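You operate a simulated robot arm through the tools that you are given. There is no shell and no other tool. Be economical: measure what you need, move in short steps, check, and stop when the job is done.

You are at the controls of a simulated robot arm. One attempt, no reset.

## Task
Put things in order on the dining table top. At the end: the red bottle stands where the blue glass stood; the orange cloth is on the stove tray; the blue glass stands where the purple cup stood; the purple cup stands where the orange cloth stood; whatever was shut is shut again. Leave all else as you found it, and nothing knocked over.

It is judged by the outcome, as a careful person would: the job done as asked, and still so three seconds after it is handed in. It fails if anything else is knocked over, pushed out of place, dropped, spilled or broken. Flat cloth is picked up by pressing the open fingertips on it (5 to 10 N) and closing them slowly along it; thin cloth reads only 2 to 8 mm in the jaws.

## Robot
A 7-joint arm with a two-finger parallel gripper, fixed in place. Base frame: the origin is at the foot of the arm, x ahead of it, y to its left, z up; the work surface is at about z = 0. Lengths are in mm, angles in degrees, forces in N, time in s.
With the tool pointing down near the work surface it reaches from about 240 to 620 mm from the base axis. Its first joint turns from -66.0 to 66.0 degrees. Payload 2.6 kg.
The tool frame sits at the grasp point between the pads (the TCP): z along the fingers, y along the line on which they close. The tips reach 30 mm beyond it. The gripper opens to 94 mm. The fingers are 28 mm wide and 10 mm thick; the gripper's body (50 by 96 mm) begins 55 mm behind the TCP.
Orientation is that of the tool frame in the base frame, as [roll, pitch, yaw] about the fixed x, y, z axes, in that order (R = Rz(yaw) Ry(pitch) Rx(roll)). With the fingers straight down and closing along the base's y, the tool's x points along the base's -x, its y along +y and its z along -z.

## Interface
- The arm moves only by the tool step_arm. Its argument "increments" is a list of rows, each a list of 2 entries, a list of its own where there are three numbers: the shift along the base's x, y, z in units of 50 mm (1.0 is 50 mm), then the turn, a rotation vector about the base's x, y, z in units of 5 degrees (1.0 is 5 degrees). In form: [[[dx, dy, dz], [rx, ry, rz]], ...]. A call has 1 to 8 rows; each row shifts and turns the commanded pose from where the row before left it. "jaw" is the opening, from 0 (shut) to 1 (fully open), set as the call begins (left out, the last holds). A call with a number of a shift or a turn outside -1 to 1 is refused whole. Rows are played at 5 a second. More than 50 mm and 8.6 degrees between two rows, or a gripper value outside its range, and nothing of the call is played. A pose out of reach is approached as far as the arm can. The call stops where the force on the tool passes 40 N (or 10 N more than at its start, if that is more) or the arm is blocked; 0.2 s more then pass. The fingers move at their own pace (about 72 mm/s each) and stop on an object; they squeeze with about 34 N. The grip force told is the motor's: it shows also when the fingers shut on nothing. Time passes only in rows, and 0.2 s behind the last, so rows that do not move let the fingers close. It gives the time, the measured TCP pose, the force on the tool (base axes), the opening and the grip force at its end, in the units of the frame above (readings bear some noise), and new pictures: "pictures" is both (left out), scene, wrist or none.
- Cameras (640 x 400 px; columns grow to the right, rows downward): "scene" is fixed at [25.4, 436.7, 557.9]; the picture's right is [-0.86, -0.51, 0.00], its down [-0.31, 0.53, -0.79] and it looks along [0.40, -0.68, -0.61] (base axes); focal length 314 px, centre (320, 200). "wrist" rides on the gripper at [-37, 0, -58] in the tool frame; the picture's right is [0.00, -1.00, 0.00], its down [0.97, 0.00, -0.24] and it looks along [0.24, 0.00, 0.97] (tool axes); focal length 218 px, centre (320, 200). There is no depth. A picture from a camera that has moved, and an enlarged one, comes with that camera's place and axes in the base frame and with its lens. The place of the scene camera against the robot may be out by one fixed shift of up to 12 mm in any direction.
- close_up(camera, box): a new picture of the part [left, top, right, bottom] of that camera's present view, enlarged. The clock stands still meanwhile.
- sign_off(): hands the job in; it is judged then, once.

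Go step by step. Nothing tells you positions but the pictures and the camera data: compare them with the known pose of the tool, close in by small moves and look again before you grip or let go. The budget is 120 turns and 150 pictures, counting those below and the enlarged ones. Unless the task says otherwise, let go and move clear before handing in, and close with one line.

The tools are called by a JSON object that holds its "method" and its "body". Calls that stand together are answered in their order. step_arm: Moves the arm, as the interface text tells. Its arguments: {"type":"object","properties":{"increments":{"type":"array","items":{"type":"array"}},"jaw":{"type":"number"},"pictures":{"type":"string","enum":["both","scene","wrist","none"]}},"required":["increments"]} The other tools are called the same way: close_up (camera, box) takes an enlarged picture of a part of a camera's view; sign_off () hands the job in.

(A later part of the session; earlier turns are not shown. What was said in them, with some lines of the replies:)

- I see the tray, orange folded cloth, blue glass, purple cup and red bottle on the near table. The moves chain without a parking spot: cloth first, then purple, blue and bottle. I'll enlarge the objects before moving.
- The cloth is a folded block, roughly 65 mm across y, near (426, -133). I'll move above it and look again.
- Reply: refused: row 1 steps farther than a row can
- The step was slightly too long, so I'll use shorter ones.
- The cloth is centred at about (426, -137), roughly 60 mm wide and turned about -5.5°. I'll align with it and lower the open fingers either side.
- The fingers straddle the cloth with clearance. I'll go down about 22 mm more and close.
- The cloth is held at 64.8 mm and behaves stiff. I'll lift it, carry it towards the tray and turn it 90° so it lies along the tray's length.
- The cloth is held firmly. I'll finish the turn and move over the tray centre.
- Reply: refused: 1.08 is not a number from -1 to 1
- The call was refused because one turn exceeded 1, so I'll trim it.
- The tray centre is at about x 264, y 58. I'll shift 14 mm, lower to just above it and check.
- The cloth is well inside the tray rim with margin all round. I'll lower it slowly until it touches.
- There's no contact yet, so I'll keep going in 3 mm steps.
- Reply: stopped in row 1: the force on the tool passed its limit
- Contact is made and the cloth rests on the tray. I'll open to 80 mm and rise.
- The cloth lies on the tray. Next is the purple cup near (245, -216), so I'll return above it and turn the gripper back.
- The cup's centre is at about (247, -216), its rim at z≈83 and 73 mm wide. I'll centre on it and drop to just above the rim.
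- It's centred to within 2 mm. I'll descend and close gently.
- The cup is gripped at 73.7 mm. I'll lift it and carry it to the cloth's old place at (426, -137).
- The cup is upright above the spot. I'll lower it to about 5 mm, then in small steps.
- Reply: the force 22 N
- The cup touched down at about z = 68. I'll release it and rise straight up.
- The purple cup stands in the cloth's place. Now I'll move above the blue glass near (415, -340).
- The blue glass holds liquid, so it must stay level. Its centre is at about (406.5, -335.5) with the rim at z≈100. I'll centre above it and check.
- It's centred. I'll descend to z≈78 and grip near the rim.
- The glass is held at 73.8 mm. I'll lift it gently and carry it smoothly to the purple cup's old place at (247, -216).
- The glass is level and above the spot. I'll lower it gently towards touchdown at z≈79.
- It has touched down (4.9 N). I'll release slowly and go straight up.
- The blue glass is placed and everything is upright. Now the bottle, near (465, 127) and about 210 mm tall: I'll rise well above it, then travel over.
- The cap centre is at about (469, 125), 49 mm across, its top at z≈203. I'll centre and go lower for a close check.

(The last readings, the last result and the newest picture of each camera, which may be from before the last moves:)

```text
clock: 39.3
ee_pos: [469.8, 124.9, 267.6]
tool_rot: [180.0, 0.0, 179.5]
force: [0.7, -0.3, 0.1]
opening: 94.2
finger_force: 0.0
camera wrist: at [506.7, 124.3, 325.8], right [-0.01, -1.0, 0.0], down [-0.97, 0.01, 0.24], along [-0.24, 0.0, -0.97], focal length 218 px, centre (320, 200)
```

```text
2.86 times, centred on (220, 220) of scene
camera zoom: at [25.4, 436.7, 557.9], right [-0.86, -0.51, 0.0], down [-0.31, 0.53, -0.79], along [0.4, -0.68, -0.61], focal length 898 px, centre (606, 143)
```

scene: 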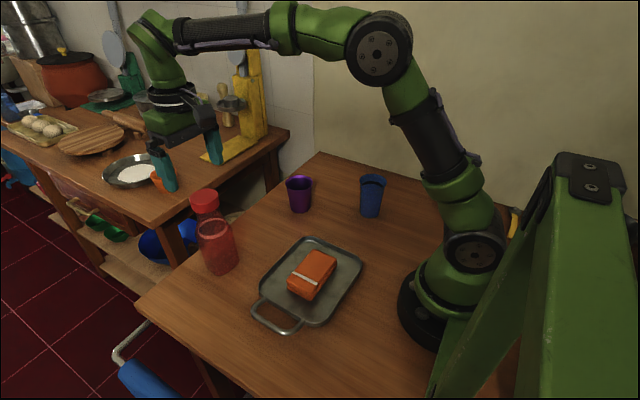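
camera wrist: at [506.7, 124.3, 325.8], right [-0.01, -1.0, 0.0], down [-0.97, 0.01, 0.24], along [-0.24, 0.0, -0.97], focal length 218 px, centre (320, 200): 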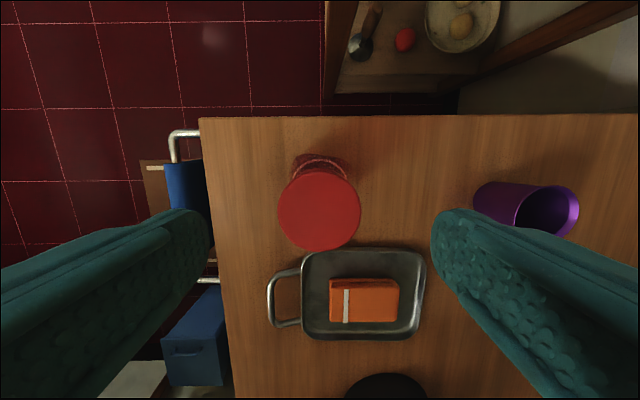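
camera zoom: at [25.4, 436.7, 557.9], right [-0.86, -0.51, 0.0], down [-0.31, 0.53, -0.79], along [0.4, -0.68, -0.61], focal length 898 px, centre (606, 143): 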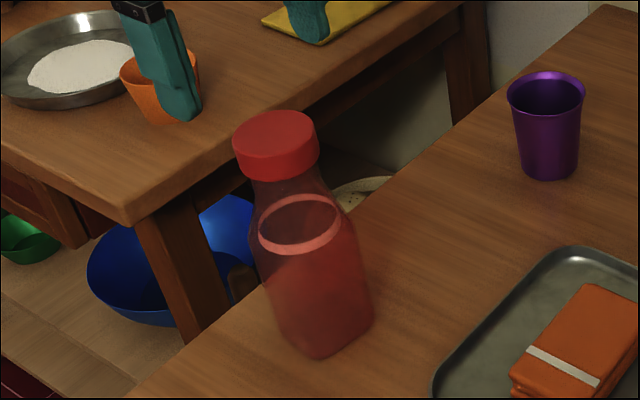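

The cap is about 52 mm across between z≈168 and 196. I'll grip the cap's full height with the tips just above the shoulder (TCP z≈195).

{"method": "step_arm", "body": {"increments": [[[0, 0, -0.6], [0, 0, 0]], [[0, 0, -0.6], [0, 0, 0]], [[0, 0, -0.26], [0, 0, 0]], [[0, 0, 0], [0, 0, 0]]]}}

{"method": "close_up", "body": {"camera": "scene", "box": [160, 150, 280, 290]}}

```text
clock: 40.3
ee_pos: [470.1, 125.1, 194.8]
tool_rot: [-179.9, 0.1, 179.5]
force: [0.4, 0.1, 0.6]
opening: 93.9
finger_force: 0.1
camera wrist: at [506.7, 124.7, 253.5], right [-0.01, -1.0, 0.0], down [-0.97, 0.01, 0.24], along [-0.24, 0.0, -0.97], focal length 218 px, centre (320, 200)
```

scene: 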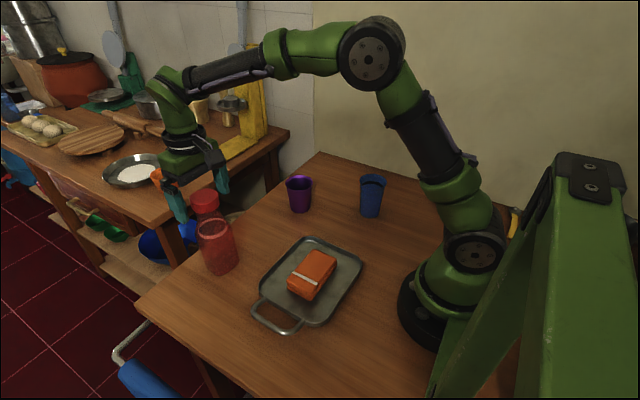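
wrist: 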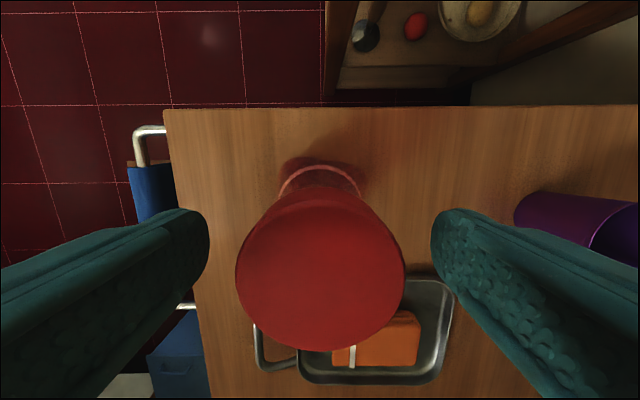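

```text
2.86 times, centred on (220, 220) of scene
camera zoom: at [25.4, 436.7, 557.9], right [-0.86, -0.51, 0.0], down [-0.31, 0.53, -0.79], along [0.4, -0.68, -0.61], focal length 898 px, centre (606, 143)
```

zoom: 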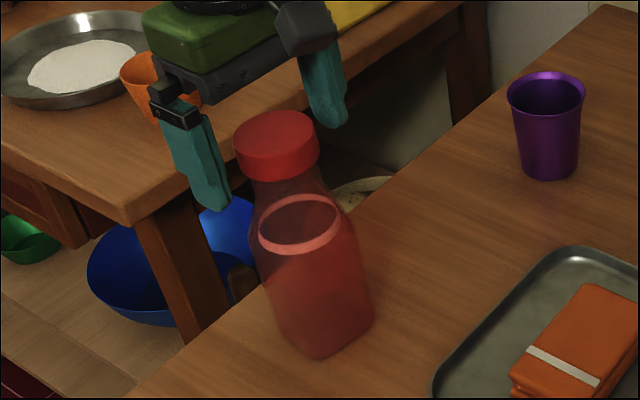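

The fingers are centred on the cap. Closing now.

{"method": "step_arm", "body": {"increments": [[[0, 0, 0], [0, 0, 0]], [[0, 0, 0], [0, 0, 0]], [[0, 0, 0], [0, 0, 0]], [[0, 0, 0], [0, 0, 0]]], "jaw": 0.3}}

{"method": "step_arm", "body": {"increments": [[[0, 0, 0.1], [0, 0, 0]], [[0, 0, 0.3], [0, 0, 0]], [[0, 0, 0], [0, 0, 0]]]}}

{"method": "close_up", "body": {"camera": "scene", "box": [160, 150, 280, 290]}}

```text
clock: 41.3
ee_pos: [470.2, 125.1, 196.3]
tool_rot: [-179.9, 0.0, 179.5]
force: [-0.3, 0.4, -0.5]
opening: 53.8
finger_force: 33.8
camera wrist: at [506.7, 124.6, 253.7], right [-0.01, -1.0, 0.0], down [-0.97, 0.01, 0.24], along [-0.24, 0.0, -0.97], focal length 218 px, centre (320, 200)
```

scene: 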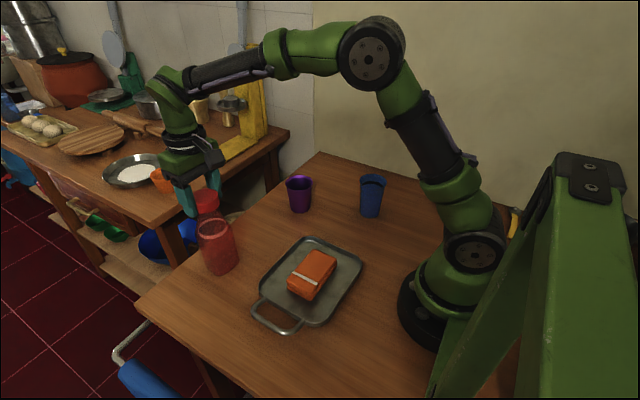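
wrist: 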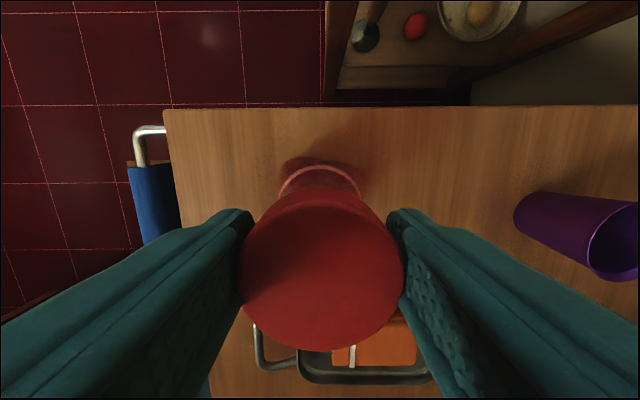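

```text
clock: 42.1
ee_pos: [469.5, 125.2, 216.3]
tool_rot: [-180.0, 0.0, 179.4]
force: [0.2, -0.5, -1.9]
opening: 53.4
finger_force: 34.1
camera wrist: at [506.9, 124.3, 273.8], right [-0.01, -1.0, 0.0], down [-0.97, 0.01, 0.24], along [-0.24, 0.0, -0.97], focal length 218 px, centre (320, 200)
```

scene: 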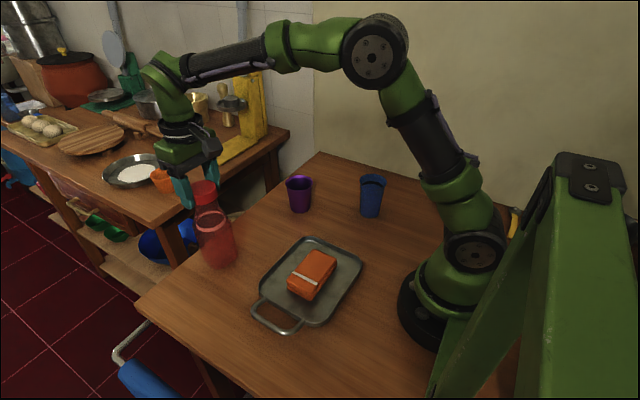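
wrist: 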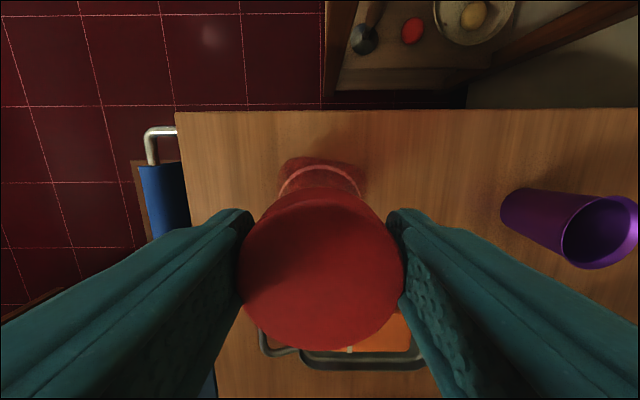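

```text
2.86 times, centred on (220, 220) of scene
camera zoom: at [25.4, 436.7, 557.9], right [-0.86, -0.51, 0.0], down [-0.31, 0.53, -0.79], along [0.4, -0.68, -0.61], focal length 898 px, centre (606, 143)
```

zoom: 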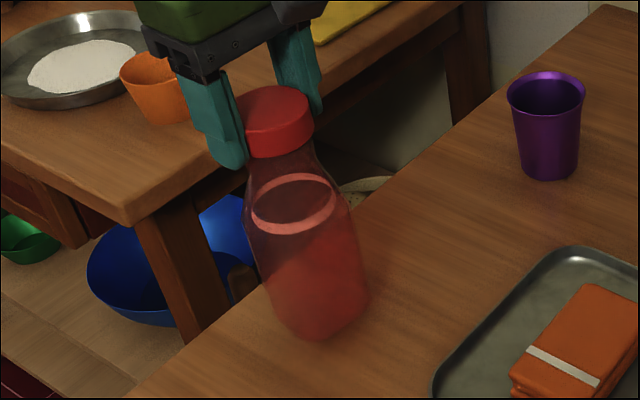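

The whole bottle came up with its cap at 53.5 mm. I'll raise it so its base clears the purple cup, then travel smoothly to (406, -335).

{"method": "step_arm", "body": {"increments": [[[0, 0, 0.3], [0, 0, 0]], [[0, 0, 0.5], [0, 0, 0]], [[0, 0, 0.6], [0, 0, 0]], [[0, 0, 0.4], [0, 0, 0]], [[0, 0, 0.3], [0, 0, 0]], [[-0.028, -0.2, 0.1], [0, 0, 0]], [[-0.056, -0.4, 0], [0, 0, 0]], [[-0.083, -0.6, 0], [0, 0, 0]]], "pictures": "scene"}}

```text
clock: 43.9
ee_pos: [461.3, 62.6, 324.5]
tool_rot: [-179.9, -0.1, 179.5]
force: [0.5, 0.2, -1.3]
opening: 53.4
finger_force: 33.2
```

scene: 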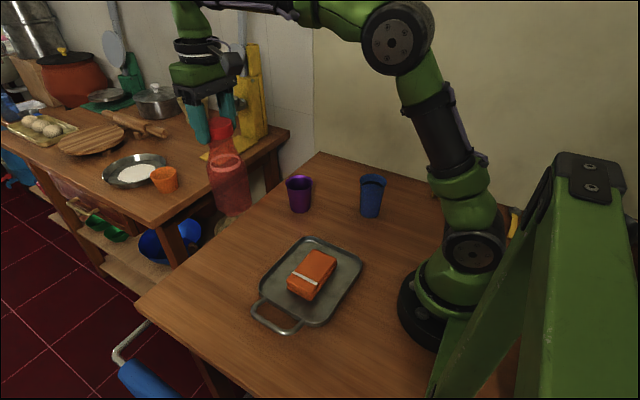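

The bottle's base is at about 128 mm, which clears the cups. Continuing to the blue glass's place.

{"method": "step_arm", "body": {"increments": [[[-0.09, -0.65, 0], [0, 0, 0]], [[-0.09, -0.65, 0], [0, 0, 0]], [[-0.09, -0.65, 0], [0, 0, 0]], [[-0.09, -0.65, 0], [0, 0, 0]], [[-0.09, -0.65, 0], [0, 0, 0]], [[-0.09, -0.65, 0], [0, 0, 0]], [[-0.09, -0.65, 0], [0, 0, 0]], [[-0.09, -0.65, 0], [0, 0, 0]]], "pictures": "none"}}

{"method": "step_arm", "body": {"increments": [[[-0.09, -0.65, 0], [0, 0, 0]], [[-0.09, -0.65, 0], [0, 0, 0]], [[-0.09, -0.6, 0], [0, 0, 0]], [[-0.06, -0.4, 0], [0, 0, 0]], [[-0.04, -0.3, 0], [0, 0, 0]], [[-0.02, -0.15, 0], [0, 0, 0]]]}}

```text
clock: 45.7
ee_pos: [425.7, -194.9, 325.7]
tool_rot: [-179.9, 0.0, 179.5]
force: [-0.1, -0.7, -1.5]
opening: 53.1
finger_force: 33.8
```

```text
clock: 47.1
ee_pos: [407.3, -333.2, 324.5]
tool_rot: [-179.9, -0.1, 179.5]
force: [0.5, 0.2, -2.0]
opening: 53.0
finger_force: 34.5
camera wrist: at [443.1, -333.5, 383.0], right [-0.01, -1.0, 0.0], down [-0.97, 0.01, 0.24], along [-0.24, 0.0, -0.97], focal length 218 px, centre (320, 200)
```

scene: 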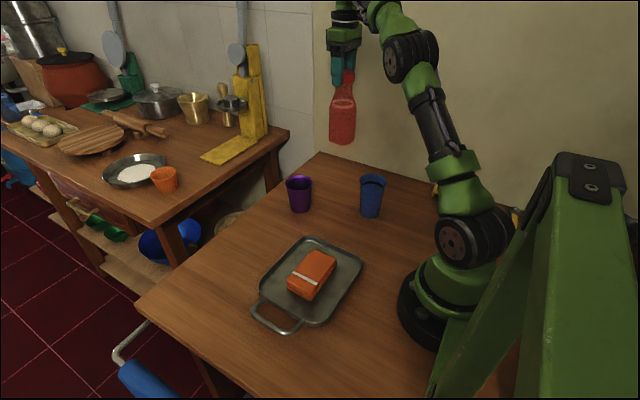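
wrist: 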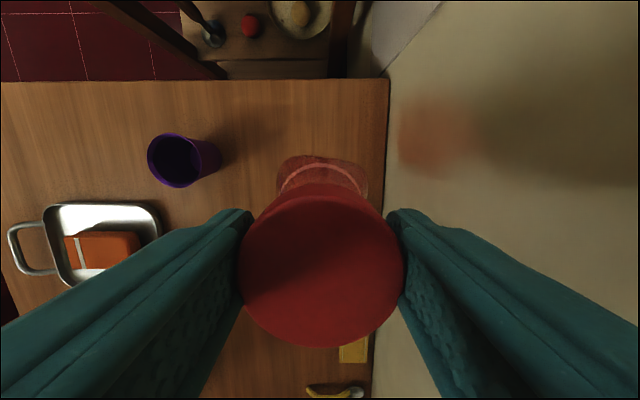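

The bottle is upright over the target. I'll lower it in eased steps to just above the table.

{"method": "step_arm", "body": {"increments": [[[-0.02, -0.03, -0.2], [0, 0, 0]], [[0, 0, -0.4], [0, 0, 0]], [[0, 0, -0.5], [0, 0, 0]], [[0, 0, -0.5], [0, 0, 0]], [[0, 0, -0.4], [0, 0, 0]], [[0, 0, -0.25], [0, 0, 0]], [[0, 0, -0.12], [0, 0, 0]]]}}

{"method": "step_arm", "body": {"increments": [[[0, 0, -0.06], [0, 0, 0]]], "pictures": "none"}}

```text
clock: 48.7
ee_pos: [405.4, -334.8, 207.3]
tool_rot: [-180.0, 0.1, 179.5]
force: [0.2, -0.1, -1.2]
opening: 52.7
finger_force: 34.1
camera wrist: at [442.3, -335.5, 264.3], right [-0.01, -1.0, 0.0], down [-0.97, 0.01, 0.24], along [-0.24, 0.0, -0.97], focal length 218 px, centre (320, 200)
```

scene: 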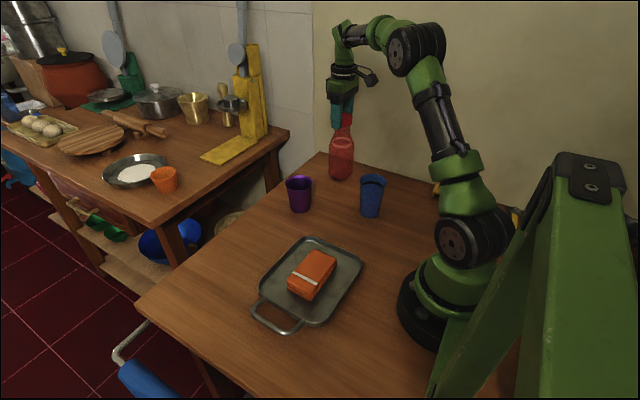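
wrist: 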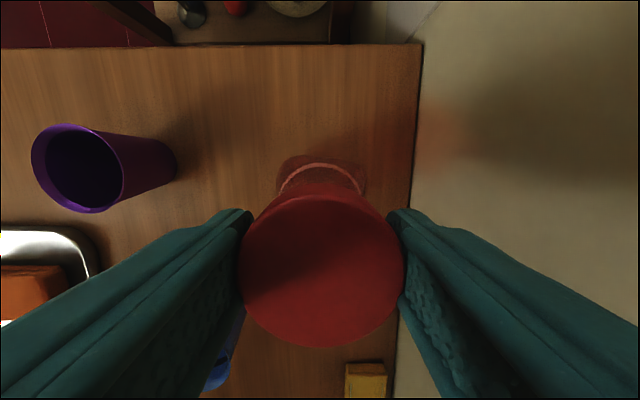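

```text
clock: 49.1
ee_pos: [405.1, -335.0, 203.2]
tool_rot: [-180.0, 0.0, 179.4]
force: [-0.1, 0.5, -1.4]
opening: 52.7
finger_force: 34.1
```

{"method": "step_arm", "body": {"increments": [[[0, 0, -0.06], [0, 0, 0]], [[0, 0, -0.03], [0, 0, 0]]], "pictures": "none"}}

{"method": "step_arm", "body": {"increments": [[[0, 0, -0.04], [0, 0, 0]]], "pictures": "none"}}

```text
clock: 49.7
ee_pos: [404.7, -334.6, 197.7]
tool_rot: [180.0, -0.1, 179.4]
force: [-0.4, 0.4, -1.4]
opening: 52.8
finger_force: 33.6
```

```text
clock: 50.1
ee_pos: [406.2, -333.8, 197.9]
tool_rot: [179.9, 0.0, 179.3]
force: [-0.4, 0.0, -0.8]
opening: 52.7
finger_force: 34.2
```

There's no contact yet, so I'll keep stepping down finely.

{"method": "step_arm", "body": {"increments": [[[0, 0, -0.03], [0, 0, 0]]], "pictures": "none"}}

{"method": "step_arm", "body": {"increments": [[[0, 0, -0.02], [0, 0, 0]]], "pictures": "none"}}

```text
clock: 50.5
ee_pos: [404.9, -334.3, 195.0]
tool_rot: [-179.9, 0.0, 179.4]
force: [-0.3, -0.1, -1.5]
opening: 52.9
finger_force: 34.4
```

```text
clock: 50.9
ee_pos: [405.3, -334.3, 196.0]
tool_rot: [-179.8, 0.0, 179.4]
force: [-0.4, -0.1, 1.9]
opening: 53.0
finger_force: 34.2
```

{"method": "step_arm", "body": {"increments": [[[0, 0, -0.02], [0, 0, 0]]], "pictures": "none"}}

```text
clock: 51.3
ee_pos: [406.0, -335.4, 195.2]
tool_rot: [-179.8, 0.1, 179.4]
force: [-3.2, -0.9, 8.1]
opening: 52.5
finger_force: 34.1
```

The bottle has touched down (8 N). I'll open and withdraw straight up.

{"method": "step_arm", "body": {"increments": [[[0, 0, 0], [0, 0, 0]], [[0, 0, 0], [0, 0, 0]], [[0, 0, 0], [0, 0, 0]], [[0, 0, 0.3], [0, 0, 0]], [[0, 0, 0.8], [0, 0, 0]], [[0, 0, 0.8], [0, 0, 0]]], "jaw": 1}}

```text
clock: 52.7
ee_pos: [404.3, -334.2, 288.8]
tool_rot: [180.0, -0.1, 179.4]
force: [-0.4, 0.5, -0.1]
opening: 93.9
finger_force: 0.1
camera wrist: at [441.9, -334.8, 346.8], right [-0.01, -1.0, 0.0], down [-0.97, 0.01, 0.24], along [-0.24, 0.0, -0.97], focal length 218 px, centre (320, 200)
```

scene: 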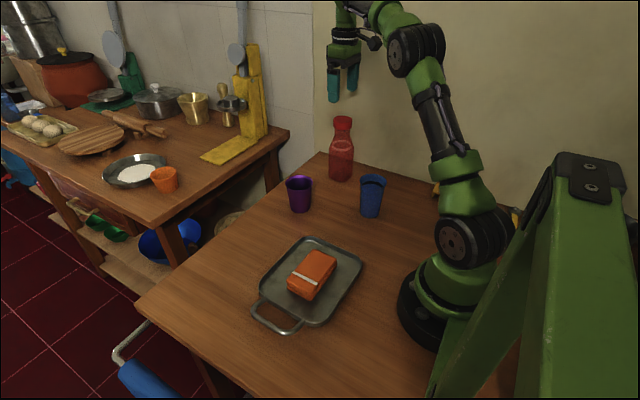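
wrist: 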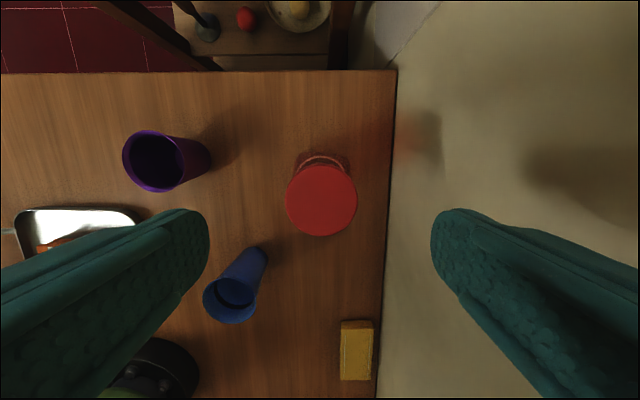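

All four items stand in their asked places, upright, with the bottle cap still on and nothing else disturbed. The gripper is open and clear, so I'm handing in.

{"method": "sign_off", "body": {}}

```text
The job is handed in.
```

The job is handed in: the cloth is on the tray, the purple cup is in the cloth's place, the blue glass is in the purple cup's place, and the red bottle is in the blue glass's place. Nothing was opened or knocked over.
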